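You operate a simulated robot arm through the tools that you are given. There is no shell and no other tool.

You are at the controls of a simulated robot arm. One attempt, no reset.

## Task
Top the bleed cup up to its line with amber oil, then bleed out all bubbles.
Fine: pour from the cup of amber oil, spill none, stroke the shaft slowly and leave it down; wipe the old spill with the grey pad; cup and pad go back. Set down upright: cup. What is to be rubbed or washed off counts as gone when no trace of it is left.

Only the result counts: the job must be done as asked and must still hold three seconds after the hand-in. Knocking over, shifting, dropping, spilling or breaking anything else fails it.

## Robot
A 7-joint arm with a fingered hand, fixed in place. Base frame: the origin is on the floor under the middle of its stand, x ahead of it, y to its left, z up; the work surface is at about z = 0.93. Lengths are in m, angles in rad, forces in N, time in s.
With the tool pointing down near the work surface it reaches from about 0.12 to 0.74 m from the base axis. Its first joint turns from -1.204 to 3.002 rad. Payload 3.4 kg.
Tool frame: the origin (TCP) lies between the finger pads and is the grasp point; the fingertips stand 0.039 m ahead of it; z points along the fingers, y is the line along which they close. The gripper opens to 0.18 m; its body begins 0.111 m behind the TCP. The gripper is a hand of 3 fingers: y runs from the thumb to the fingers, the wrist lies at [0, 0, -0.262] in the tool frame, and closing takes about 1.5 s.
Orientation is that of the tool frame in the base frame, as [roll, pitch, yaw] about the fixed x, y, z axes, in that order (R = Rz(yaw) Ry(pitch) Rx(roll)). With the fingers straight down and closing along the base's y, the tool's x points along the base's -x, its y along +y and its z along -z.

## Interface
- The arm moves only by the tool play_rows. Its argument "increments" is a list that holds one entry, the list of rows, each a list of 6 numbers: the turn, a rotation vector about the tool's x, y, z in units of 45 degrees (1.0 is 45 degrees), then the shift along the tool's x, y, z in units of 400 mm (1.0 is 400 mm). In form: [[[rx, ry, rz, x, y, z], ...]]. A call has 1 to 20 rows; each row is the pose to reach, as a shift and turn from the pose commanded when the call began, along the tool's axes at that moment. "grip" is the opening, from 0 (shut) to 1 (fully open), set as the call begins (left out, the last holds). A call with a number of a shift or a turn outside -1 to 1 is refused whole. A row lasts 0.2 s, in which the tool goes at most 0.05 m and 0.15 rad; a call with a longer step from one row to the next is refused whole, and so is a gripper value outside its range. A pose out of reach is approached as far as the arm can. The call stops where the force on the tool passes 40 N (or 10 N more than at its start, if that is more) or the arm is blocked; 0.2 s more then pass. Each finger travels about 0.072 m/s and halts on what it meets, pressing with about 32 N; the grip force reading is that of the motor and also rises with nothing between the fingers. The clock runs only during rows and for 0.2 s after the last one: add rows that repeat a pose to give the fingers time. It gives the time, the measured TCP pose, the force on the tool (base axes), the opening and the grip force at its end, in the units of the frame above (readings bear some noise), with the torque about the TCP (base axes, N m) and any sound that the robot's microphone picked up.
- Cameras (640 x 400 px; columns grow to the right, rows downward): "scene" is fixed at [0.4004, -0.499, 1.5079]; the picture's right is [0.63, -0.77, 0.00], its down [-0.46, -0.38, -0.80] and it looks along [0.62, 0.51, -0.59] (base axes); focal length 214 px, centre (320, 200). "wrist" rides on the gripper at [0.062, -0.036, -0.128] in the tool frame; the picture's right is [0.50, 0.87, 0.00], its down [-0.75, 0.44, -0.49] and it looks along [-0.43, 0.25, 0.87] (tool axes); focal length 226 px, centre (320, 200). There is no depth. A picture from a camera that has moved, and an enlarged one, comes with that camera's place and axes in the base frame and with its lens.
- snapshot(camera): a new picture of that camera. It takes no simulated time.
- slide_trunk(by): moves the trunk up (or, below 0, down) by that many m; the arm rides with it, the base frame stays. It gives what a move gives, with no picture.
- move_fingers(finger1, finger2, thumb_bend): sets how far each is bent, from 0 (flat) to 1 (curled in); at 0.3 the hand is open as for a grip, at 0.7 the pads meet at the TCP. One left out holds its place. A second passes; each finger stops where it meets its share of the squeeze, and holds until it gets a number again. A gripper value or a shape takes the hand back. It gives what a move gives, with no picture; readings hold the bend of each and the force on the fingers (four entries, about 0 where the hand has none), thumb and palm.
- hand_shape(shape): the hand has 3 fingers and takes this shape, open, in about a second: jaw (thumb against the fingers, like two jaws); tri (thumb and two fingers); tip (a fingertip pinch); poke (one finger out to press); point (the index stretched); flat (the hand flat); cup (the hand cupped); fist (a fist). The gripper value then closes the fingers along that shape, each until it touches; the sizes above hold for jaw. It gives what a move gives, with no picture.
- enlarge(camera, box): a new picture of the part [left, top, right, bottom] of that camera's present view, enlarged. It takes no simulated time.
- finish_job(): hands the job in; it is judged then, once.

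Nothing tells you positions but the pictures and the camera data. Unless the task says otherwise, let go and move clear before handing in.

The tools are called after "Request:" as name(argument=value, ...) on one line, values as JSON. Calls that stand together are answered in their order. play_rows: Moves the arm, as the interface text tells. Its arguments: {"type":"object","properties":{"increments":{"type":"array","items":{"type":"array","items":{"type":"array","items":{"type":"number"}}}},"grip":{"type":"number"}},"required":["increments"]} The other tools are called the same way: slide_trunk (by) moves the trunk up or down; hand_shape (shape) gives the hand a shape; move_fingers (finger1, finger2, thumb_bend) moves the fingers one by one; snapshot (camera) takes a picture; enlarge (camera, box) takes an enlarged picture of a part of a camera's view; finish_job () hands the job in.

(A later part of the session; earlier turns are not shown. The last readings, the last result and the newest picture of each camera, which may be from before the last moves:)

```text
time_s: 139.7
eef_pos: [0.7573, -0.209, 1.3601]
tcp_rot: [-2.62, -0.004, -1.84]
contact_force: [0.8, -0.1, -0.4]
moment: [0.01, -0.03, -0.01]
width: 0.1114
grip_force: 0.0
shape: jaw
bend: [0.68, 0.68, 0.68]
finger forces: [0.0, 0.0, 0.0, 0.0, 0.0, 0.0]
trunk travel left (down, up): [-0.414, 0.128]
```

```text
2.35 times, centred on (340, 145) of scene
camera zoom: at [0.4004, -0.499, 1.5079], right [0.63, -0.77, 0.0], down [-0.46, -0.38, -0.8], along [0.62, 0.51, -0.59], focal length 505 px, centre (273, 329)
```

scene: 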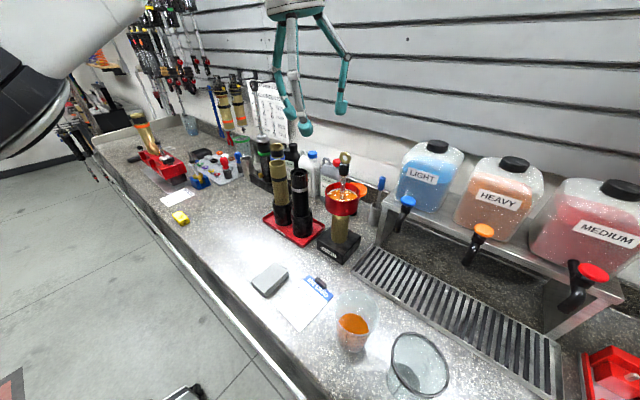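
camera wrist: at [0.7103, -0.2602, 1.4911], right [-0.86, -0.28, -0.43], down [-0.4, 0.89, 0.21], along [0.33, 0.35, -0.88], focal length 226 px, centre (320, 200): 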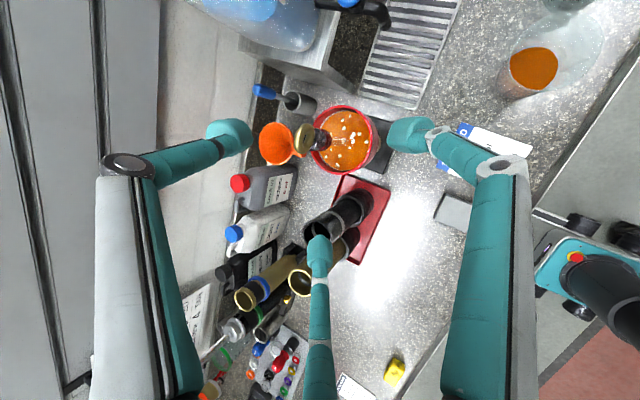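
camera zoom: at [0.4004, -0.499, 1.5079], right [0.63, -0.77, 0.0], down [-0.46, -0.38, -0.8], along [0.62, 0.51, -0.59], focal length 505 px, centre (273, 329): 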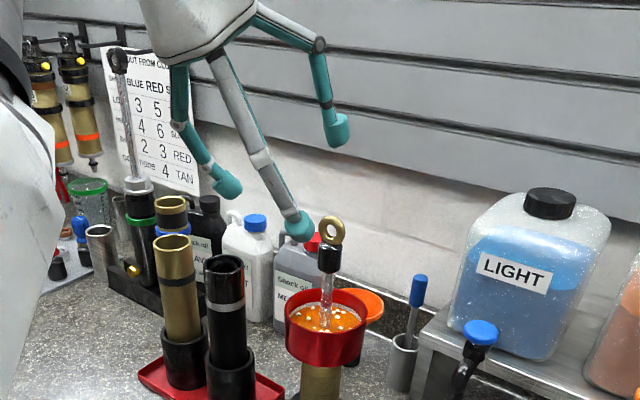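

The ring is confirmed at (0.829, -0.229). I'll advance along the tool axis 9 cm, check, then the rest.

Request:
play_rows(increments=[[[0, 0, 0, 0, 0, 0.05], [0, 0, 0, 0, -0.001, 0.1], [0, 0, 0, 0, -0.002, 0.15], [0, 0, 0, 0.0005, -0.003, 0.19], [0, 0, 0, 0.001, -0.004, 0.22], [0, 0, 0, 0.001, -0.004, 0.22]]])

Request:
snapshot(camera="wrist")

Request:
enlarge(camera="scene", box=[290, 100, 410, 230])

```text
time_s: 141.1
eef_pos: [0.8031, -0.2224, 1.2846]
tcp_rot: [-2.619, -0.005, -1.841]
contact_force: [0.5, -0.8, 0.4]
moment: [0.0, -0.03, -0.01]
width: 0.111
grip_force: 0.1
shape: jaw
bend: [0.68, 0.68, 0.68]
finger forces: [0.1, 0.0, 0.1, 0.1, 0.1, 0.0]
trunk travel left (down, up): [-0.414, 0.128]
```

```text
taken
camera wrist: at [0.7564, -0.2727, 1.415], right [-0.86, -0.28, -0.43], down [-0.4, 0.89, 0.21], along [0.32, 0.35, -0.88], focal length 226 px, centre (320, 200)
```

wrist: 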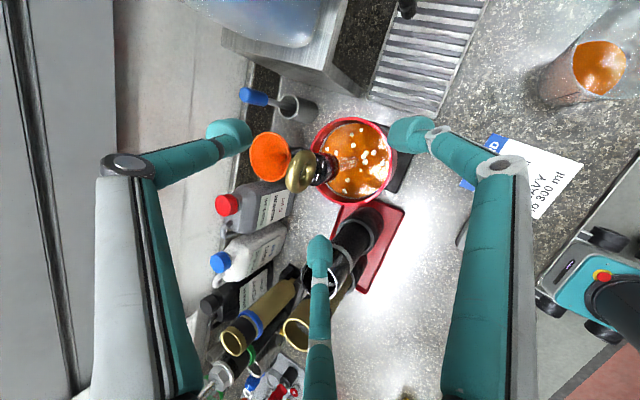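

```text
3.08 times, centred on (350, 165) of scene
camera zoom: at [0.4004, -0.499, 1.5079], right [0.63, -0.77, 0.0], down [-0.46, -0.38, -0.8], along [0.62, 0.51, -0.59], focal length 660 px, centre (228, 308)
```

zoom: 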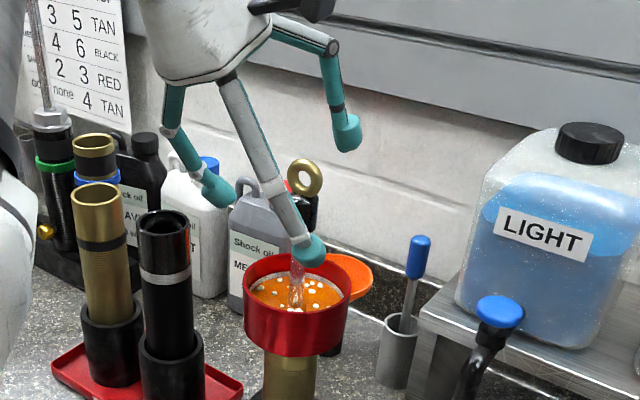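

The ring and cap are between the fingers with clearance. Advancing the last 3 cm so the tips surround the cap.

Request:
play_rows(increments=[[[0, 0, 0, 0.0005, 0.0015, 0.025], [0, 0, 0, 0.001, 0.003, 0.05], [0, 0, 0, 0.0015, 0.0045, 0.07], [0, 0, 0, 0.0015, 0.0045, 0.0787], [0, 0, 0, 0.0015, 0.0045, 0.0787]]])

Request:
enlarge(camera="wrist", box=[200, 80, 440, 280])

Request:
enlarge(camera="scene", box=[310, 130, 380, 220])

```text
time_s: 142.3
eef_pos: [0.8184, -0.227, 1.2563]
tcp_rot: [-2.62, -0.005, -1.841]
contact_force: [0.1, -0.6, -0.8]
moment: [0.03, 0.01, -0.01]
width: 0.111
grip_force: 0.1
shape: jaw
bend: [0.68, 0.68, 0.68]
finger forces: [0.0, 0.1, 0.0, 0.0, 0.0, 0.1]
trunk travel left (down, up): [-0.414, 0.128]
```

```text
2.00 times, centred on (320, 180) of wrist
camera zoom: at [0.7704, -0.2773, 1.3873], right [-0.86, -0.28, -0.43], down [-0.4, 0.89, 0.21], along [0.32, 0.35, -0.88], focal length 452 px, centre (320, 240)
```

zoom: 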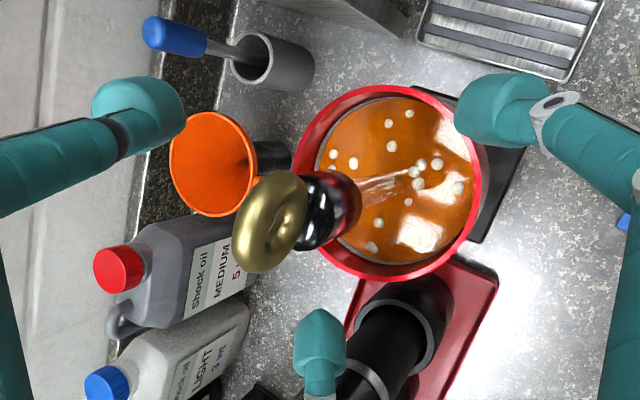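

```text
4.44 times, centred on (345, 175) of scene
camera zoom: at [0.4004, -0.499, 1.5079], right [0.63, -0.77, 0.0], down [-0.46, -0.38, -0.8], along [0.62, 0.51, -0.59], focal length 953 px, centre (209, 311)
```

zoom: 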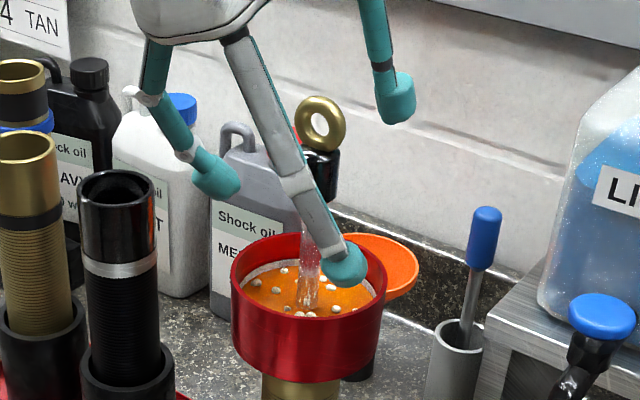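

Everything is lined up around the cap. Closing the grip.

Request:
play_rows(increments=[[[0, 0, 0, 0, 0, 0], [0, 0, 0, 0, 0, 0], [0, 0, 0, 0, 0, 0], [0, 0, 0, 0, 0, 0], [0, 0, 0, 0, 0, 0], [0, 0, 0, 0, 0, 0], [0, 0, 0, 0, 0, 0], [0, 0, 0, 0, 0, 0]]], grip=0.0)

Request:
enlarge(camera="wrist", box=[200, 80, 440, 280])

Request:
enlarge(camera="scene", box=[310, 130, 380, 220])

```text
time_s: 144.1
eef_pos: [0.8195, -0.2277, 1.2571]
tcp_rot: [-2.62, -0.005, -1.842]
contact_force: [5.1, -0.7, -1.1]
moment: [0.09, 0.22, 0.01]
width: 0.0204
grip_force: 31.6
shape: jaw
bend: [0.72, 0.72, 0.73]
finger forces: [26.0, 26.0, 0.0, 0.0, 29.0, 0.0]
trunk travel left (down, up): [-0.414, 0.128]
```

```text
2.00 times, centred on (320, 180) of wrist
camera zoom: at [0.7714, -0.2777, 1.3865], right [-0.86, -0.28, -0.43], down [-0.4, 0.89, 0.21], along [0.32, 0.35, -0.88], focal length 452 px, centre (320, 240)
```

zoom: 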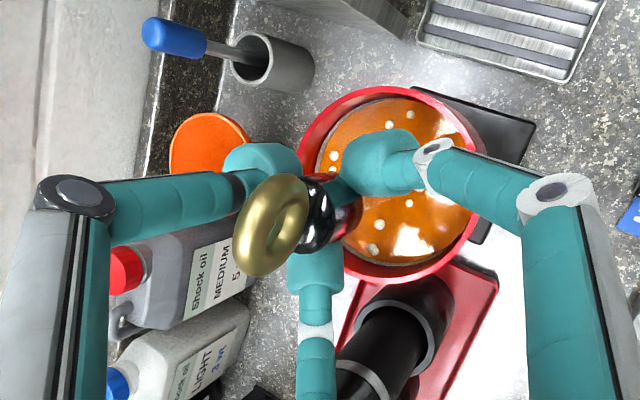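

```text
4.44 times, centred on (345, 175) of scene
camera zoom: at [0.4004, -0.499, 1.5079], right [0.63, -0.77, 0.0], down [-0.46, -0.38, -0.8], along [0.62, 0.51, -0.59], focal length 953 px, centre (209, 311)
```

zoom: 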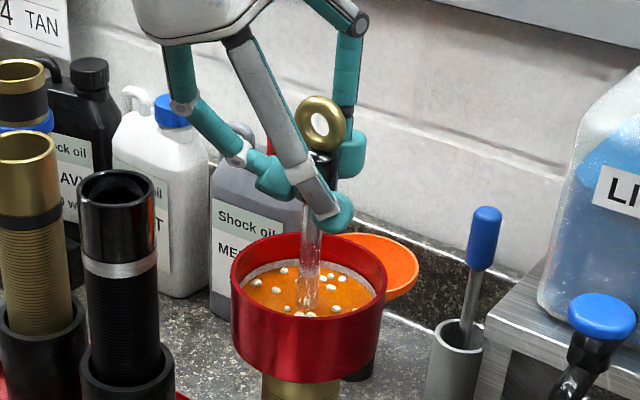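

The cap is held firmly (26–29 N per finger). I'll push down slowly, 2 mm per row, and watch the force.

Request:
play_rows(increments=[[[0, 0, 0, 0, 0.0025, 0.0043], [0, 0, 0, 0, 0.005, 0.0087], [0, 0, 0, 0, 0.0075, 0.013], [0, 0, 0, 0, 0.01, 0.0173], [0, 0, 0, 0, 0.0125, 0.0217], [0, 0, 0, 0, 0.015, 0.026], [0, 0, 0, 0, 0.0175, 0.0303], [0, 0, 0, 0, 0.02, 0.0346], [0, 0, 0, 0, 0.0225, 0.039], [0, 0, 0, 0, 0.025, 0.0433]]])

Request:
enlarge(camera="wrist", box=[200, 80, 440, 280])

Request:
enlarge(camera="scene", box=[310, 130, 380, 220])

```text
time_s: 146.3
eef_pos: [0.8155, -0.2273, 1.25]
tcp_rot: [-2.602, -0.001, -1.843]
contact_force: [-3.7, -0.6, 20.4]
moment: [0.15, 0.48, -0.07]
width: 0.0236
grip_force: 31.4
shape: jaw
bend: [0.73, 0.73, 0.73]
finger forces: [32.8, 33.4, 0.0, 0.0, 35.0, 0.0]
trunk travel left (down, up): [-0.414, 0.128]
stopped in row 10: the force on the tool passed its limit at 40 N (the readings are from after the stop); the commanded pose is now the measured one
```

```text
2.00 times, centred on (320, 180) of wrist
camera zoom: at [0.7668, -0.2766, 1.3788], right [-0.85, -0.28, -0.44], down [-0.4, 0.89, 0.2], along [0.34, 0.35, -0.87], focal length 452 px, centre (320, 240)
```

zoom: 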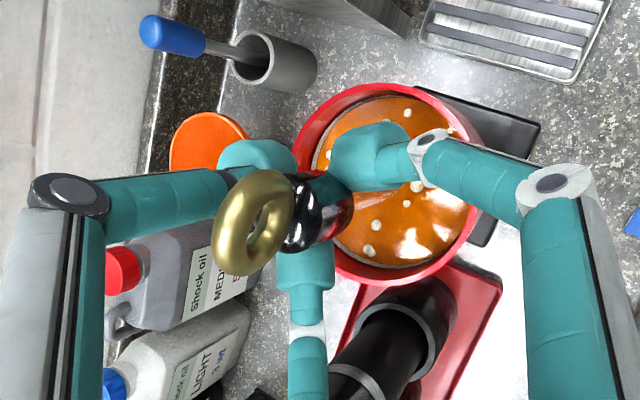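

```text
4.44 times, centred on (345, 175) of scene
camera zoom: at [0.4004, -0.499, 1.5079], right [0.63, -0.77, 0.0], down [-0.46, -0.38, -0.8], along [0.62, 0.51, -0.59], focal length 953 px, centre (209, 311)
```

zoom: 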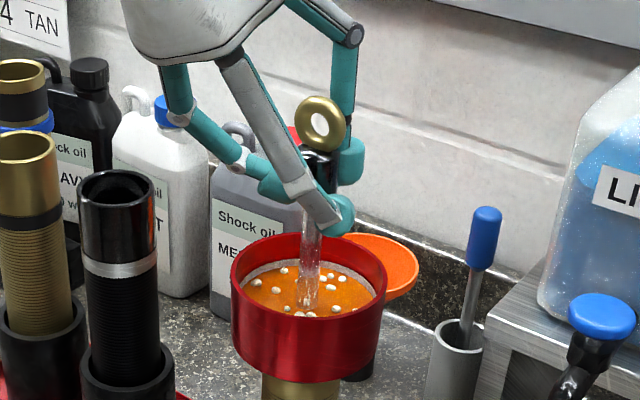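

The shaft didn't move down — the hand just slid on the cap — so it seems to be at its lower end already. I'll try pulling up slowly instead.

Request:
play_rows(increments=[[[0, 0, 0, 0, -0.0025, -0.0043], [0, 0, 0, 0, -0.005, -0.0087], [0, 0, 0, 0, -0.0075, -0.013], [0, 0, 0, 0, -0.01, -0.0173], [0, 0, 0, 0, -0.0125, -0.0217], [0, 0, 0, 0, -0.015, -0.026], [0, 0, 0, 0, -0.0175, -0.0303], [0, 0, 0, 0, -0.02, -0.0346]]])

Request:
enlarge(camera="wrist", box=[200, 80, 440, 280])

Request:
enlarge(camera="scene", box=[310, 130, 380, 220])

```text
time_s: 148.1
eef_pos: [0.8184, -0.2258, 1.2578]
tcp_rot: [-2.612, -0.006, -1.842]
contact_force: [-1.9, -3.8, -9.3]
moment: [0.17, 0.81, -0.13]
width: 0.0198
grip_force: 31.7
shape: jaw
bend: [0.72, 0.73, 0.72]
finger forces: [32.3, 31.7, 0.0, 0.0, 35.3, 0.0]
trunk travel left (down, up): [-0.414, 0.128]
```

```text
2.00 times, centred on (320, 180) of wrist
camera zoom: at [0.7704, -0.2769, 1.3877], right [-0.85, -0.28, -0.43], down [-0.4, 0.89, 0.2], along [0.33, 0.35, -0.88], focal length 452 px, centre (320, 240)
```

zoom: 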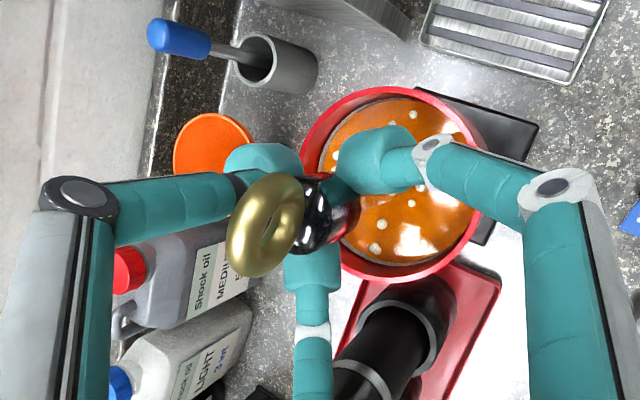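

```text
4.44 times, centred on (345, 175) of scene
camera zoom: at [0.4004, -0.499, 1.5079], right [0.63, -0.77, 0.0], down [-0.46, -0.38, -0.8], along [0.62, 0.51, -0.59], focal length 953 px, centre (209, 311)
```

zoom: 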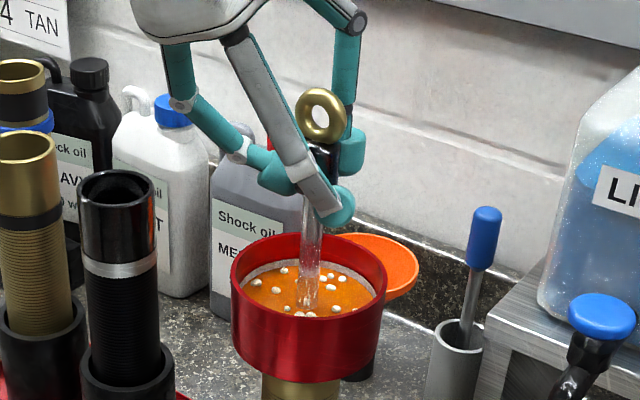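

The ring rose about 6 mm with the hand, so the stroke goes upward from here, against a damped resistance near 9 N. I'll keep pulling up slowly to find the top.

Request:
play_rows(increments=[[[0, 0, 0, 0, -0.0025, -0.0043], [0, 0, 0, 0, -0.005, -0.0087], [0, 0, 0, 0, -0.0075, -0.013], [0, 0, 0, 0, -0.01, -0.0173], [0, 0, 0, 0, -0.0125, -0.0217], [0, 0, 0, 0, -0.015, -0.026], [0, 0, 0, 0, -0.0175, -0.0303], [0, 0, 0, 0, -0.02, -0.0346], [0, 0, 0, 0, -0.0225, -0.039], [0, 0, 0, 0, -0.025, -0.0433]]])

Request:
enlarge(camera="wrist", box=[200, 80, 440, 280])

Request:
enlarge(camera="scene", box=[310, 130, 380, 220])

```text
time_s: 150.3
eef_pos: [0.8188, -0.2275, 1.28]
tcp_rot: [-2.61, -0.005, -1.84]
contact_force: [1.7, -5.9, -7.1]
moment: [0.16, 0.78, -0.13]
width: 0.0197
grip_force: 32.0
shape: jaw
bend: [0.72, 0.73, 0.71]
finger forces: [31.8, 31.1, 0.0, 0.0, 36.5, 0.0]
trunk travel left (down, up): [-0.414, 0.128]
```

```text
2.00 times, centred on (320, 180) of wrist
camera zoom: at [0.7699, -0.2768, 1.4095], right [-0.85, -0.28, -0.44], down [-0.4, 0.89, 0.2], along [0.33, 0.35, -0.88], focal length 452 px, centre (320, 240)
```

zoom: 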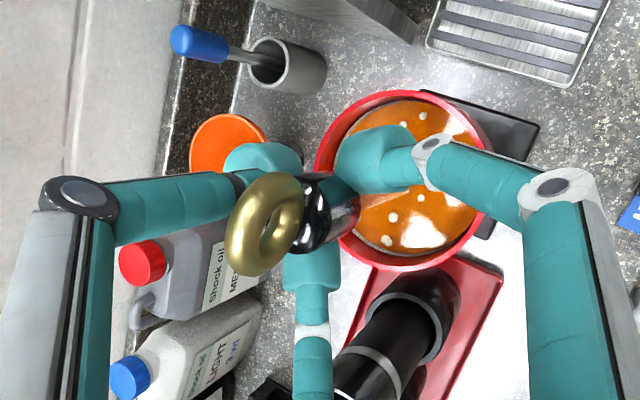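

```text
4.44 times, centred on (345, 175) of scene
camera zoom: at [0.4004, -0.499, 1.5079], right [0.63, -0.77, 0.0], down [-0.46, -0.38, -0.8], along [0.62, 0.51, -0.59], focal length 953 px, centre (209, 311)
```

zoom: 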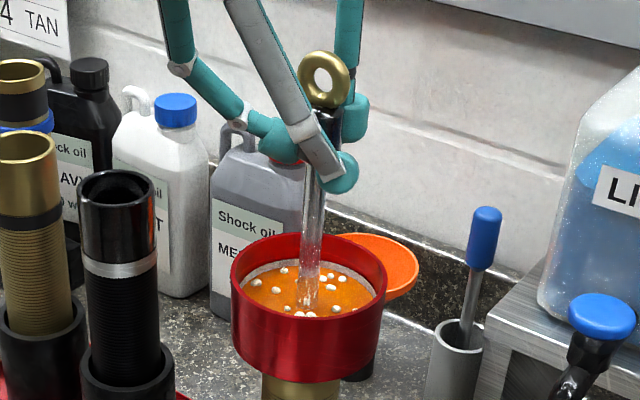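

The shaft is rising well — 2 cm more now. Continuing up.

Request:
play_rows(increments=[[[0, 0, 0, 0, -0.0025, -0.0043], [0, 0, 0, 0, -0.005, -0.0087], [0, 0, 0, 0, -0.0075, -0.013], [0, 0, 0, 0, -0.01, -0.0173], [0, 0, 0, 0, -0.0125, -0.0217], [0, 0, 0, 0, -0.015, -0.026], [0, 0, 0, 0, -0.0175, -0.0303], [0, 0, 0, 0, -0.02, -0.0346], [0, 0, 0, 0, -0.0225, -0.039], [0, 0, 0, 0, -0.025, -0.0433]]])

Request:
enlarge(camera="scene", box=[310, 100, 390, 220])

```text
time_s: 152.5
eef_pos: [0.8171, -0.227, 1.2992]
tcp_rot: [-2.611, -0.002, -1.841]
contact_force: [-1.1, -5.6, -7.4]
moment: [0.14, 0.82, -0.14]
width: 0.0195
grip_force: 32.0
shape: jaw
bend: [0.72, 0.73, 0.72]
finger forces: [32.3, 31.2, 0.1, 0.0, 35.1, 0.0]
trunk travel left (down, up): [-0.414, 0.128]
```

```text
3.33 times, centred on (350, 160) of scene
camera zoom: at [0.4004, -0.499, 1.5079], right [0.63, -0.77, 0.0], down [-0.46, -0.38, -0.8], along [0.62, 0.51, -0.59], focal length 715 px, centre (220, 333)
```

zoom: 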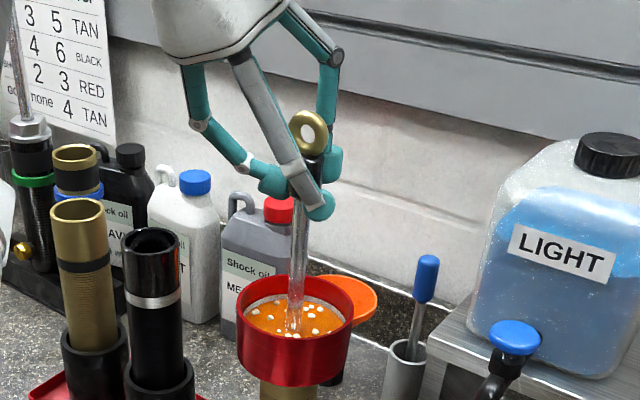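

About 4.5 cm up so far with steady ~7 N. I'll go on in 1 cm bites, watching for a rise in force so I don't lift the block.

Request:
play_rows(increments=[[[0, 0, 0, 0, -0.0025, -0.0043], [0, 0, 0, 0, -0.005, -0.0087], [0, 0, 0, 0, -0.0075, -0.013], [0, 0, 0, 0, -0.01, -0.0173], [0, 0, 0, 0, -0.0125, -0.0217]]])

Request:
enlarge(camera="scene", box=[310, 100, 390, 260])

```text
time_s: 153.7
eef_pos: [0.8192, -0.226, 1.31]
tcp_rot: [-2.61, -0.003, -1.842]
contact_force: [-0.1, -4.8, -8.1]
moment: [0.18, 0.76, -0.12]
width: 0.0199
grip_force: 32.0
shape: jaw
bend: [0.72, 0.73, 0.72]
finger forces: [32.1, 31.4, 0.0, 0.0, 35.3, 0.1]
trunk travel left (down, up): [-0.414, 0.128]
```

```text
2.50 times, centred on (350, 180) of scene
camera zoom: at [0.4004, -0.499, 1.5079], right [0.63, -0.77, 0.0], down [-0.46, -0.38, -0.8], along [0.62, 0.51, -0.59], focal length 536 px, centre (245, 250)
```

zoom: 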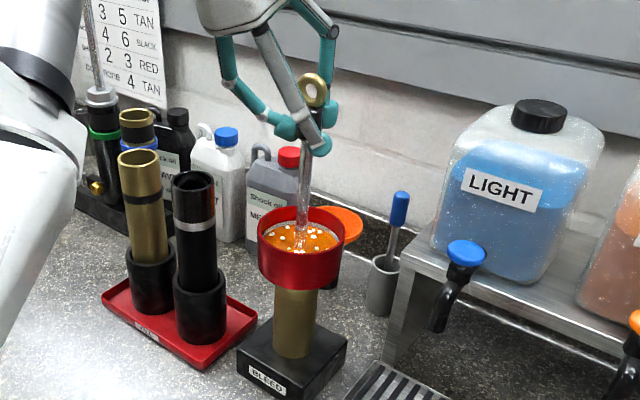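

Still moving freely. Another 1 cm.

Request:
play_rows(increments=[[[0, 0, 0, 0, -0.0025, -0.0043], [0, 0, 0, 0, -0.005, -0.0087], [0, 0, 0, 0, -0.0075, -0.013], [0, 0, 0, 0, -0.01, -0.0173], [0, 0, 0, 0, -0.0125, -0.0217]]])

Request:
enlarge(camera="scene", box=[310, 100, 390, 260])

```text
time_s: 154.9
eef_pos: [0.8179, -0.2276, 1.3184]
tcp_rot: [-2.612, -0.004, -1.842]
contact_force: [3.7, -5.5, -7.7]
moment: [0.13, 0.71, -0.08]
width: 0.0197
grip_force: 31.7
shape: jaw
bend: [0.72, 0.73, 0.71]
finger forces: [31.3, 31.0, 0.0, 0.0, 36.9, 0.1]
trunk travel left (down, up): [-0.414, 0.128]
```

```text
2.50 times, centred on (350, 180) of scene
camera zoom: at [0.4004, -0.499, 1.5079], right [0.63, -0.77, 0.0], down [-0.46, -0.38, -0.8], along [0.62, 0.51, -0.59], focal length 536 px, centre (245, 250)
```

zoom: 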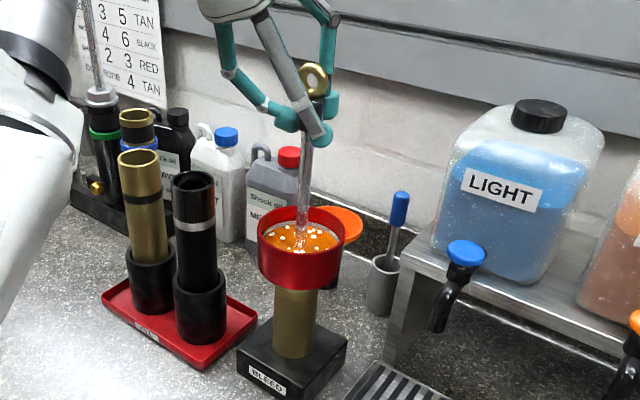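

Still rising freely. Another 1 cm.

Request:
play_rows(increments=[[[0, 0, 0, 0, -0.0025, -0.0043], [0, 0, 0, 0, -0.005, -0.0087], [0, 0, 0, 0, -0.0075, -0.013], [0, 0, 0, 0, -0.01, -0.0173], [0, 0, 0, 0, -0.0125, -0.0217]]])

Request:
enlarge(camera="scene", box=[310, 100, 390, 260])

Request:
enlarge(camera="wrist", box=[280, 60, 480, 240])

```text
time_s: 156.1
eef_pos: [0.8202, -0.2267, 1.3247]
tcp_rot: [-2.62, -0.006, -1.841]
contact_force: [-1.7, -5.1, -24.1]
moment: [0.21, 1.0, -0.17]
width: 0.0179
grip_force: 31.5
shape: jaw
bend: [0.72, 0.72, 0.71]
finger forces: [31.8, 31.1, 0.0, 0.0, 34.6, 0.0]
trunk travel left (down, up): [-0.414, 0.128]
```

```text
2.50 times, centred on (350, 180) of scene
camera zoom: at [0.4004, -0.499, 1.5079], right [0.63, -0.77, 0.0], down [-0.46, -0.38, -0.8], along [0.62, 0.51, -0.59], focal length 536 px, centre (245, 250)
```

zoom: 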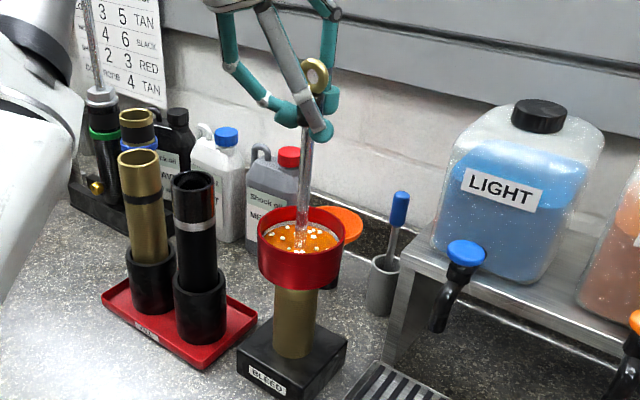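

```text
2.22 times, centred on (380, 150) of wrist
camera zoom: at [0.7728, -0.2773, 1.4554], right [-0.86, -0.28, -0.43], down [-0.4, 0.89, 0.2], along [0.33, 0.35, -0.88], focal length 502 px, centre (187, 311)
```

zoom: 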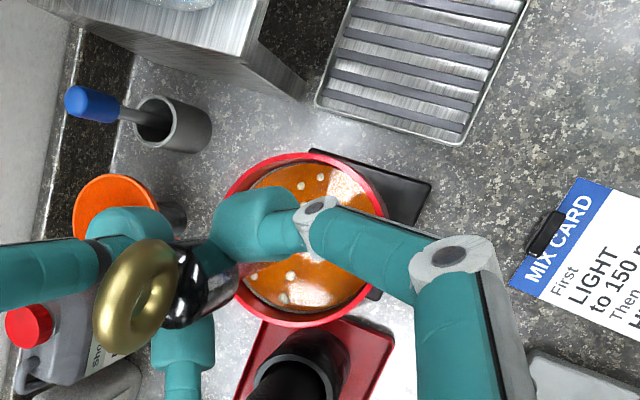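

That's the top end (force jumped to 24 N, block unmoved). Now I stroke slowly back down.

Request:
play_rows(increments=[[[0, 0, 0, 0, 0.0025, 0.0043], [0, 0, 0, 0, 0.005, 0.0087], [0, 0, 0, 0, 0.0075, 0.013], [0, 0, 0, 0, 0.01, 0.0173], [0, 0, 0, 0, 0.0125, 0.0217], [0, 0, 0, 0, 0.015, 0.026], [0, 0, 0, 0, 0.0175, 0.0303], [0, 0, 0, 0, 0.02, 0.0346], [0, 0, 0, 0, 0.0225, 0.039], [0, 0, 0, 0, 0.025, 0.0433], [0, 0, 0, 0, 0.0275, 0.0476], [0, 0, 0, 0, 0.03, 0.052], [0, 0, 0, 0, 0.0325, 0.0563], [0, 0, 0, 0, 0.035, 0.0606], [0, 0, 0, 0, 0.0375, 0.065], [0, 0, 0, 0, 0.04, 0.0693], [0, 0, 0, 0, 0.0425, 0.0736], [0, 0, 0, 0, 0.045, 0.0779]]])

Request:
enlarge(camera="scene", box=[310, 100, 390, 220])

Request:
enlarge(camera="wrist", box=[280, 60, 480, 240])

```text
time_s: 159.9
eef_pos: [0.8177, -0.2277, 1.2933]
tcp_rot: [-2.613, -0.004, -1.84]
contact_force: [0.8, -5.8, 1.4]
moment: [0.08, 0.6, -0.18]
width: 0.019
grip_force: 32.0
shape: jaw
bend: [0.72, 0.73, 0.71]
finger forces: [29.8, 28.3, 0.0, 0.0, 35.2, 0.0]
trunk travel left (down, up): [-0.414, 0.128]
```

```text
3.33 times, centred on (350, 160) of scene
camera zoom: at [0.4004, -0.499, 1.5079], right [0.63, -0.77, 0.0], down [-0.46, -0.38, -0.8], along [0.62, 0.51, -0.59], focal length 715 px, centre (220, 333)
```

zoom: 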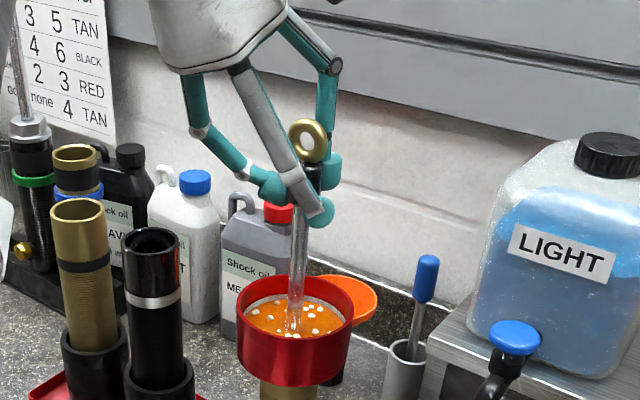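

```text
2.22 times, centred on (380, 150) of wrist
camera zoom: at [0.7699, -0.2766, 1.4237], right [-0.85, -0.28, -0.44], down [-0.4, 0.89, 0.2], along [0.33, 0.35, -0.88], focal length 502 px, centre (187, 311)
```

zoom: 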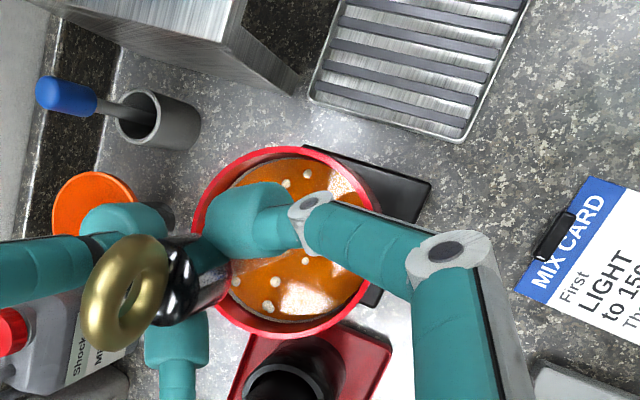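

It moves down smoothly with the hand. Continuing down to the bottom.

Request:
play_rows(increments=[[[0, 0, 0, 0, 0.0025, 0.0043], [0, 0, 0, 0, 0.005, 0.0087], [0, 0, 0, 0, 0.0075, 0.013], [0, 0, 0, 0, 0.01, 0.0173], [0, 0, 0, 0, 0.0125, 0.0217], [0, 0, 0, 0, 0.015, 0.026], [0, 0, 0, 0, 0.0175, 0.0303], [0, 0, 0, 0, 0.02, 0.0346], [0, 0, 0, 0, 0.0225, 0.039], [0, 0, 0, 0, 0.025, 0.0433], [0, 0, 0, 0, 0.0275, 0.0476], [0, 0, 0, 0, 0.03, 0.052], [0, 0, 0, 0, 0.0325, 0.0563], [0, 0, 0, 0, 0.035, 0.0606], [0, 0, 0, 0, 0.0375, 0.065], [0, 0, 0, 0, 0.04, 0.0693], [0, 0, 0, 0, 0.0425, 0.0736], [0, 0, 0, 0, 0.045, 0.0779]]])

Request:
enlarge(camera="scene", box=[310, 100, 390, 220])

Request:
enlarge(camera="scene", box=[320, 178, 365, 208])

```text
time_s: 163.7
eef_pos: [0.8181, -0.2275, 1.258]
tcp_rot: [-2.61, -0.003, -1.841]
contact_force: [3.9, -4.3, 2.6]
moment: [0.1, 0.6, -0.13]
width: 0.0191
grip_force: 32.0
shape: jaw
bend: [0.72, 0.73, 0.71]
finger forces: [29.1, 28.9, 0.1, 0.0, 36.1, 0.1]
trunk travel left (down, up): [-0.414, 0.128]
```

```text
3.33 times, centred on (350, 160) of scene
camera zoom: at [0.4004, -0.499, 1.5079], right [0.63, -0.77, 0.0], down [-0.46, -0.38, -0.8], along [0.62, 0.51, -0.59], focal length 715 px, centre (220, 333)
```

zoom: 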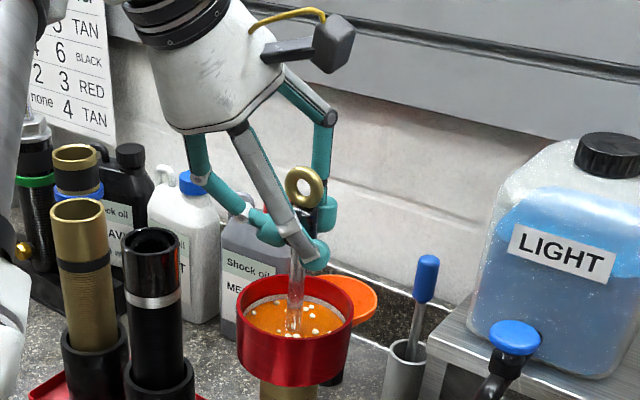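

```text
13.33 times, centred on (342, 193) of scene
camera zoom: at [0.4004, -0.499, 1.5079], right [0.63, -0.77, 0.0], down [-0.46, -0.38, -0.8], along [0.62, 0.51, -0.59], focal length 2860 px, centre (20, 293)
```

zoom: 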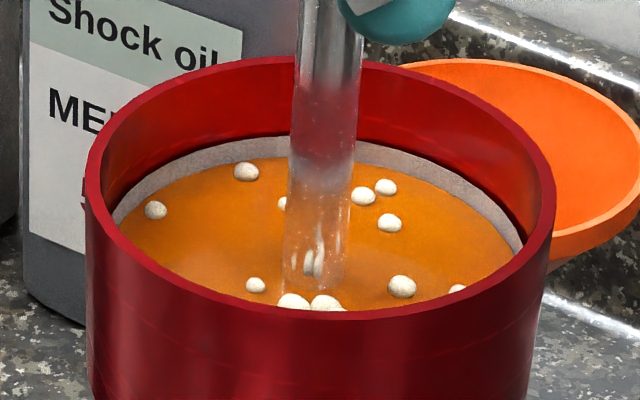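

It works: several bubbles are gone after that stroke. I finish the last few mm down and confirm the bottom stop.

Request:
play_rows(increments=[[[0, 0, 0, 0, 0.0025, 0.0043], [0, 0, 0, 0, 0.005, 0.0087], [0, 0, 0, 0, 0.0075, 0.013], [0, 0, 0, 0, 0.0085, 0.0147]]])

Request:
enlarge(camera="scene", box=[310, 100, 390, 220])

Request:
enlarge(camera="wrist", box=[280, 60, 480, 240])

```text
time_s: 164.7
eef_pos: [0.8173, -0.2253, 1.2527]
tcp_rot: [-2.609, -0.003, -1.841]
contact_force: [5.2, -5.2, 6.3]
moment: [0.07, 0.51, -0.09]
width: 0.0194
grip_force: 32.0
shape: jaw
bend: [0.72, 0.73, 0.71]
finger forces: [29.3, 28.5, 0.0, 0.0, 37.1, 0.1]
trunk travel left (down, up): [-0.414, 0.128]
```

```text
3.33 times, centred on (350, 160) of scene
camera zoom: at [0.4004, -0.499, 1.5079], right [0.63, -0.77, 0.0], down [-0.46, -0.38, -0.8], along [0.62, 0.51, -0.59], focal length 715 px, centre (220, 333)
```

zoom: 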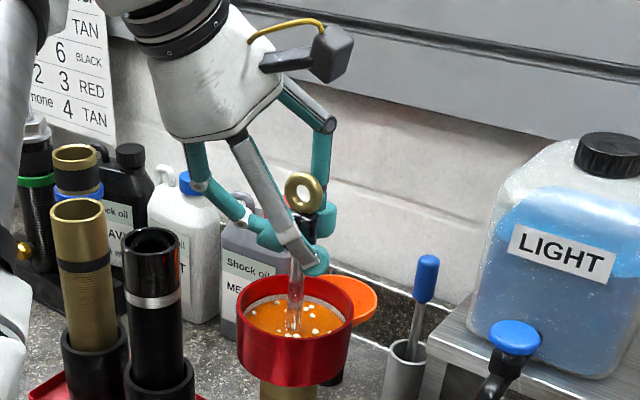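

```text
2.22 times, centred on (380, 150) of wrist
camera zoom: at [0.769, -0.2765, 1.3817], right [-0.85, -0.28, -0.44], down [-0.4, 0.89, 0.2], along [0.33, 0.35, -0.88], focal length 502 px, centre (187, 311)
```

zoom: 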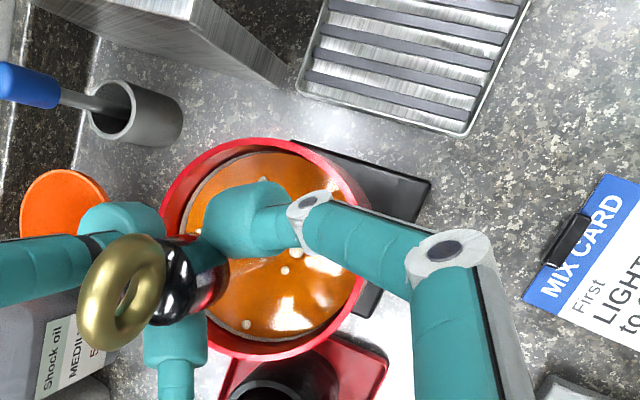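

Nearly at the bottom (6 N). I'll press 3 mm more to make sure it bottoms.

Request:
play_rows(increments=[[[0, 0, 0, 0, 0.0025, 0.0043], [0, 0, 0, 0, 0.005, 0.0087], [0, 0, 0, 0, 0.005, 0.0087]]])

Request:
enlarge(camera="scene", box=[310, 100, 390, 220])

Request:
enlarge(camera="scene", box=[320, 178, 365, 208])

```text
time_s: 165.5
eef_pos: [0.8166, -0.2261, 1.2505]
tcp_rot: [-2.607, -0.003, -1.841]
contact_force: [3.9, -5.2, 19.6]
moment: [-0.01, 0.27, -0.11]
width: 0.0209
grip_force: 31.9
shape: jaw
bend: [0.73, 0.73, 0.71]
finger forces: [29.7, 28.6, 0.0, 0.0, 36.0, 0.0]
trunk travel left (down, up): [-0.414, 0.128]
```

```text
3.33 times, centred on (350, 160) of scene
camera zoom: at [0.4004, -0.499, 1.5079], right [0.63, -0.77, 0.0], down [-0.46, -0.38, -0.8], along [0.62, 0.51, -0.59], focal length 715 px, centre (220, 333)
```

zoom: 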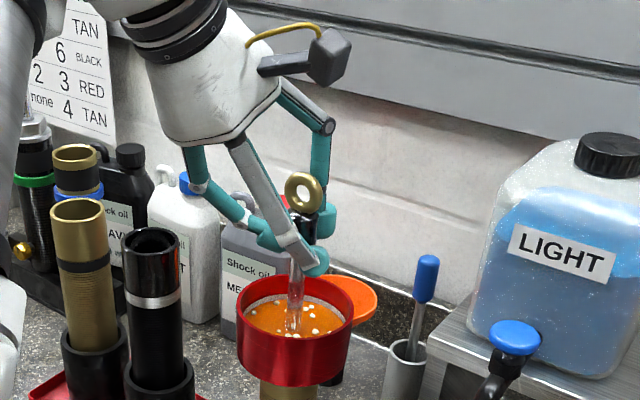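

```text
13.33 times, centred on (342, 193) of scene
camera zoom: at [0.4004, -0.499, 1.5079], right [0.63, -0.77, 0.0], down [-0.46, -0.38, -0.8], along [0.62, 0.51, -0.59], focal length 2860 px, centre (20, 293)
```

zoom: 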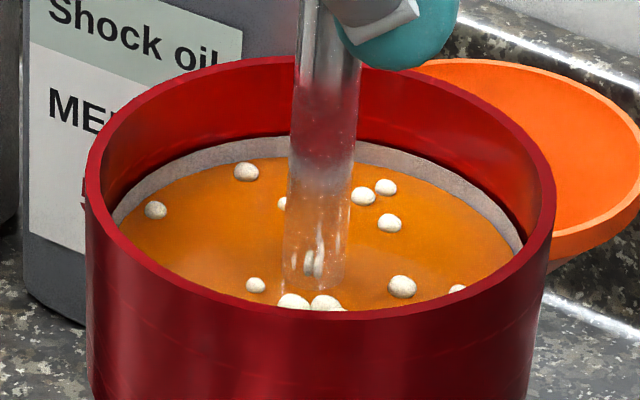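

First full cycle done; the bubbles are fewer (about ten visible). Now a second slow cycle: up in two calls.

Request:
play_rows(increments=[[[0, 0, 0, 0, -0.0026, -0.0045], [0, 0, 0, 0, -0.0053, -0.0091], [0, 0, 0, 0, -0.0079, -0.0136], [0, 0, 0, 0, -0.0105, -0.0182], [0, 0, 0, 0, -0.0131, -0.0227], [0, 0, 0, 0, -0.0158, -0.0273], [0, 0, 0, 0, -0.0184, -0.0318], [0, 0, 0, 0, -0.021, -0.0364], [0, 0, 0, 0, -0.0236, -0.0409], [0, 0, 0, 0, -0.0263, -0.0455], [0, 0, 0, 0, -0.0289, -0.05], [0, 0, 0, 0, -0.0315, -0.0546], [0, 0, 0, 0, -0.0341, -0.0591], [0, 0, 0, 0, -0.0368, -0.0637], [0, 0, 0, 0, -0.0394, -0.0682], [0, 0, 0, 0, -0.042, -0.0728], [0, 0, 0, 0, -0.0446, -0.0773], [0, 0, 0, 0, -0.0473, -0.0818], [0, 0, 0, 0, -0.0499, -0.0864], [0, 0, 0, 0, -0.0525, -0.0909]]])

Request:
play_rows(increments=[[[0, 0, 0, 0, -0.0026, -0.0045], [0, 0, 0, 0, -0.0053, -0.0091], [0, 0, 0, 0, -0.0079, -0.0136], [0, 0, 0, 0, -0.0105, -0.0182], [0, 0, 0, 0, -0.0131, -0.0227], [0, 0, 0, 0, -0.0158, -0.0273], [0, 0, 0, 0, -0.0184, -0.0318], [0, 0, 0, 0, -0.021, -0.0364], [0, 0, 0, 0, -0.0236, -0.0409], [0, 0, 0, 0, -0.0263, -0.0455], [0, 0, 0, 0, -0.0289, -0.05], [0, 0, 0, 0, -0.0315, -0.0546], [0, 0, 0, 0, -0.0341, -0.0591], [0, 0, 0, 0, -0.0368, -0.0637], [0, 0, 0, 0, -0.0394, -0.0682], [0, 0, 0, 0, -0.042, -0.0728], [0, 0, 0, 0, -0.0446, -0.0773], [0, 0, 0, 0, -0.0473, -0.0818]]])

Request:
enlarge(camera="scene", box=[310, 100, 390, 260])

Request:
enlarge(camera="scene", box=[320, 178, 365, 208])

```text
time_s: 169.7
eef_pos: [0.8188, -0.2264, 1.2883]
tcp_rot: [-2.609, -0.003, -1.84]
contact_force: [-1.7, -6.1, -6.9]
moment: [0.11, 0.77, -0.14]
width: 0.0193
grip_force: 32.4
shape: jaw
bend: [0.72, 0.73, 0.71]
finger forces: [32.0, 30.1, 0.0, 0.0, 33.3, 0.1]
trunk travel left (down, up): [-0.414, 0.128]
```

```text
time_s: 173.5
eef_pos: [0.8196, -0.227, 1.3243]
tcp_rot: [-2.613, -0.005, -1.843]
contact_force: [-1.6, -4.7, -17.2]
moment: [0.14, 0.9, -0.14]
width: 0.0184
grip_force: 31.9
shape: jaw
bend: [0.72, 0.72, 0.71]
finger forces: [31.7, 30.3, 0.0, 0.0, 33.2, 0.0]
trunk travel left (down, up): [-0.414, 0.128]
```

```text
2.50 times, centred on (350, 180) of scene
camera zoom: at [0.4004, -0.499, 1.5079], right [0.63, -0.77, 0.0], down [-0.46, -0.38, -0.8], along [0.62, 0.51, -0.59], focal length 536 px, centre (245, 250)
```

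zoom: 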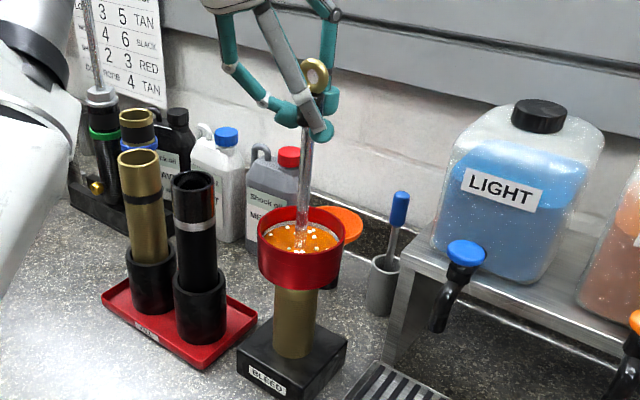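

```text
13.33 times, centred on (342, 193) of scene
camera zoom: at [0.4004, -0.499, 1.5079], right [0.63, -0.77, 0.0], down [-0.46, -0.38, -0.8], along [0.62, 0.51, -0.59], focal length 2860 px, centre (20, 293)
```

zoom: 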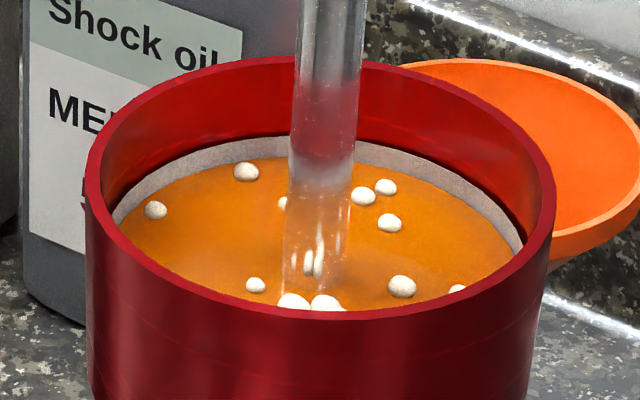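

At the top again (17 N). Now slowly down.

Request:
play_rows(increments=[[[0, 0, 0, 0, 0.0026, 0.0045], [0, 0, 0, 0, 0.0053, 0.0091], [0, 0, 0, 0, 0.0079, 0.0136], [0, 0, 0, 0, 0.0105, 0.0182], [0, 0, 0, 0, 0.0131, 0.0227], [0, 0, 0, 0, 0.0158, 0.0273], [0, 0, 0, 0, 0.0184, 0.0318], [0, 0, 0, 0, 0.021, 0.0364], [0, 0, 0, 0, 0.0236, 0.0409], [0, 0, 0, 0, 0.0263, 0.0455], [0, 0, 0, 0, 0.0289, 0.05], [0, 0, 0, 0, 0.0315, 0.0546], [0, 0, 0, 0, 0.0341, 0.0591], [0, 0, 0, 0, 0.0368, 0.0637], [0, 0, 0, 0, 0.0394, 0.0682], [0, 0, 0, 0, 0.042, 0.0728], [0, 0, 0, 0, 0.0446, 0.0773], [0, 0, 0, 0, 0.0473, 0.0818], [0, 0, 0, 0, 0.0499, 0.0864], [0, 0, 0, 0, 0.0525, 0.0909]]])

Request:
play_rows(increments=[[[0, 0, 0, 0, 0.0026, 0.0045], [0, 0, 0, 0, 0.0053, 0.0091], [0, 0, 0, 0, 0.0079, 0.0136], [0, 0, 0, 0, 0.0105, 0.0182], [0, 0, 0, 0, 0.0131, 0.0227], [0, 0, 0, 0, 0.0158, 0.0273], [0, 0, 0, 0, 0.0184, 0.0318], [0, 0, 0, 0, 0.021, 0.0364], [0, 0, 0, 0, 0.0236, 0.0409], [0, 0, 0, 0, 0.0263, 0.0455], [0, 0, 0, 0, 0.0289, 0.05], [0, 0, 0, 0, 0.0315, 0.0546], [0, 0, 0, 0, 0.0341, 0.0591], [0, 0, 0, 0, 0.0368, 0.0637], [0, 0, 0, 0, 0.0394, 0.0682], [0, 0, 0, 0, 0.042, 0.0728], [0, 0, 0, 0, 0.0446, 0.0773], [0, 0, 0, 0, 0.0473, 0.0818]]])

Request:
enlarge(camera="scene", box=[310, 100, 390, 260])

Request:
enlarge(camera="scene", box=[320, 178, 365, 208])

```text
time_s: 177.7
eef_pos: [0.8177, -0.2263, 1.2837]
tcp_rot: [-2.611, -0.006, -1.843]
contact_force: [3.4, -5.4, 2.4]
moment: [0.06, 0.53, -0.08]
width: 0.0193
grip_force: 32.3
shape: jaw
bend: [0.72, 0.73, 0.71]
finger forces: [29.1, 28.2, 0.0, 0.1, 35.4, 0.0]
trunk travel left (down, up): [-0.414, 0.128]
```

```text
time_s: 181.5
eef_pos: [0.8166, -0.2261, 1.2505]
tcp_rot: [-2.605, -0.001, -1.841]
contact_force: [5.5, -5.7, 16.0]
moment: [0.02, 0.29, -0.15]
width: 0.0205
grip_force: 31.7
shape: jaw
bend: [0.73, 0.73, 0.71]
finger forces: [29.5, 28.0, 0.0, 0.0, 36.3, 0.0]
trunk travel left (down, up): [-0.414, 0.128]
```

```text
2.50 times, centred on (350, 180) of scene
camera zoom: at [0.4004, -0.499, 1.5079], right [0.63, -0.77, 0.0], down [-0.46, -0.38, -0.8], along [0.62, 0.51, -0.59], focal length 536 px, centre (245, 250)
```

zoom: 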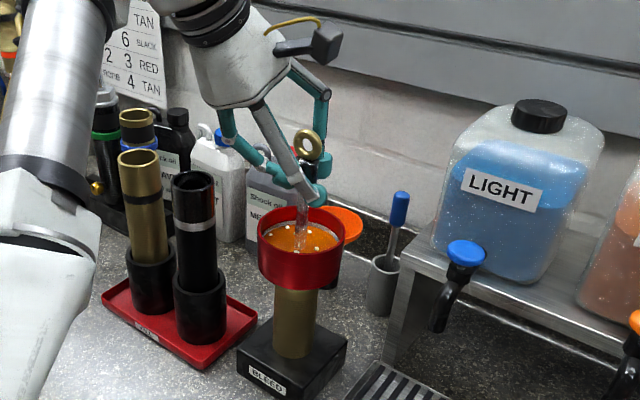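

```text
13.33 times, centred on (342, 193) of scene
camera zoom: at [0.4004, -0.499, 1.5079], right [0.63, -0.77, 0.0], down [-0.46, -0.38, -0.8], along [0.62, 0.51, -0.59], focal length 2860 px, centre (20, 293)
```

zoom: 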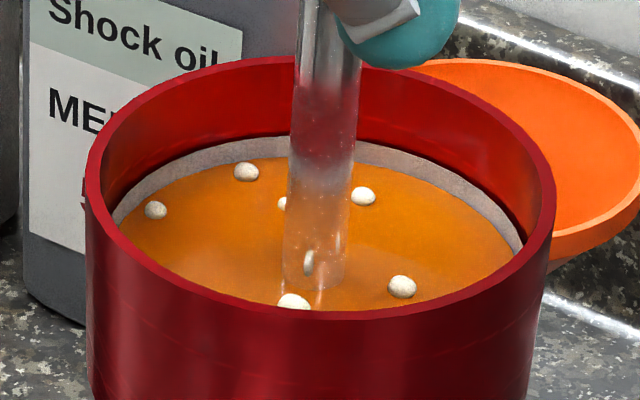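

About half are gone again (roughly seven remain). Third cycle: up and down.

Request:
play_rows(increments=[[[0, 0, 0, 0, -0.0026, -0.0045], [0, 0, 0, 0, -0.0053, -0.0091], [0, 0, 0, 0, -0.0079, -0.0136], [0, 0, 0, 0, -0.0105, -0.0182], [0, 0, 0, 0, -0.0131, -0.0227], [0, 0, 0, 0, -0.0158, -0.0273], [0, 0, 0, 0, -0.0184, -0.0318], [0, 0, 0, 0, -0.021, -0.0364], [0, 0, 0, 0, -0.0236, -0.0409], [0, 0, 0, 0, -0.0263, -0.0455], [0, 0, 0, 0, -0.0289, -0.05], [0, 0, 0, 0, -0.0315, -0.0546], [0, 0, 0, 0, -0.0341, -0.0591], [0, 0, 0, 0, -0.0368, -0.0637], [0, 0, 0, 0, -0.0394, -0.0682], [0, 0, 0, 0, -0.042, -0.0728], [0, 0, 0, 0, -0.0446, -0.0773], [0, 0, 0, 0, -0.0473, -0.0818], [0, 0, 0, 0, -0.0499, -0.0864], [0, 0, 0, 0, -0.0525, -0.0909]]])

Request:
play_rows(increments=[[[0, 0, 0, 0, -0.0026, -0.0045], [0, 0, 0, 0, -0.0053, -0.0091], [0, 0, 0, 0, -0.0079, -0.0136], [0, 0, 0, 0, -0.0105, -0.0182], [0, 0, 0, 0, -0.0131, -0.0227], [0, 0, 0, 0, -0.0158, -0.0273], [0, 0, 0, 0, -0.0184, -0.0318], [0, 0, 0, 0, -0.021, -0.0364], [0, 0, 0, 0, -0.0236, -0.0409], [0, 0, 0, 0, -0.0263, -0.0455], [0, 0, 0, 0, -0.0289, -0.05], [0, 0, 0, 0, -0.0315, -0.0546], [0, 0, 0, 0, -0.0341, -0.0591], [0, 0, 0, 0, -0.0368, -0.0637], [0, 0, 0, 0, -0.0394, -0.0682], [0, 0, 0, 0, -0.042, -0.0728], [0, 0, 0, 0, -0.0446, -0.0773], [0, 0, 0, 0, -0.0473, -0.0818]]])

Request:
enlarge(camera="scene", box=[310, 100, 390, 260])

```text
time_s: 185.7
eef_pos: [0.8184, -0.2273, 1.2868]
tcp_rot: [-2.61, -0.002, -1.841]
contact_force: [0.7, -5.5, -7.7]
moment: [0.06, 0.7, -0.14]
width: 0.0192
grip_force: 31.8
shape: jaw
bend: [0.72, 0.73, 0.71]
finger forces: [31.7, 29.4, 0.1, 0.0, 33.4, 0.0]
trunk travel left (down, up): [-0.414, 0.128]
```

```text
time_s: 189.5
eef_pos: [0.8196, -0.2271, 1.3235]
tcp_rot: [-2.614, -0.005, -1.841]
contact_force: [1.0, -3.7, -14.5]
moment: [0.13, 0.76, -0.1]
width: 0.0186
grip_force: 31.8
shape: jaw
bend: [0.72, 0.73, 0.71]
finger forces: [31.1, 29.9, 0.0, 0.0, 33.0, 0.0]
trunk travel left (down, up): [-0.414, 0.128]
```

```text
2.50 times, centred on (350, 180) of scene
camera zoom: at [0.4004, -0.499, 1.5079], right [0.63, -0.77, 0.0], down [-0.46, -0.38, -0.8], along [0.62, 0.51, -0.59], focal length 536 px, centre (245, 250)
```

zoom: 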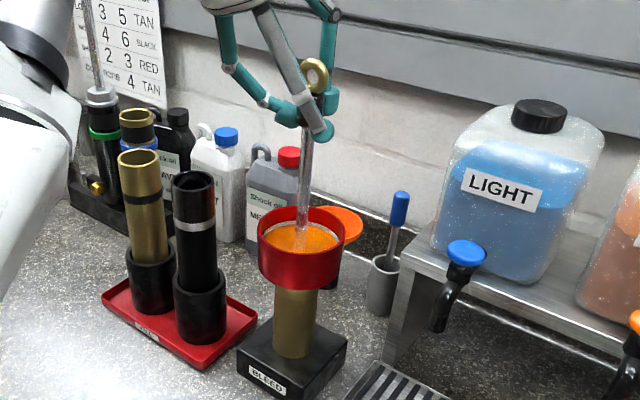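

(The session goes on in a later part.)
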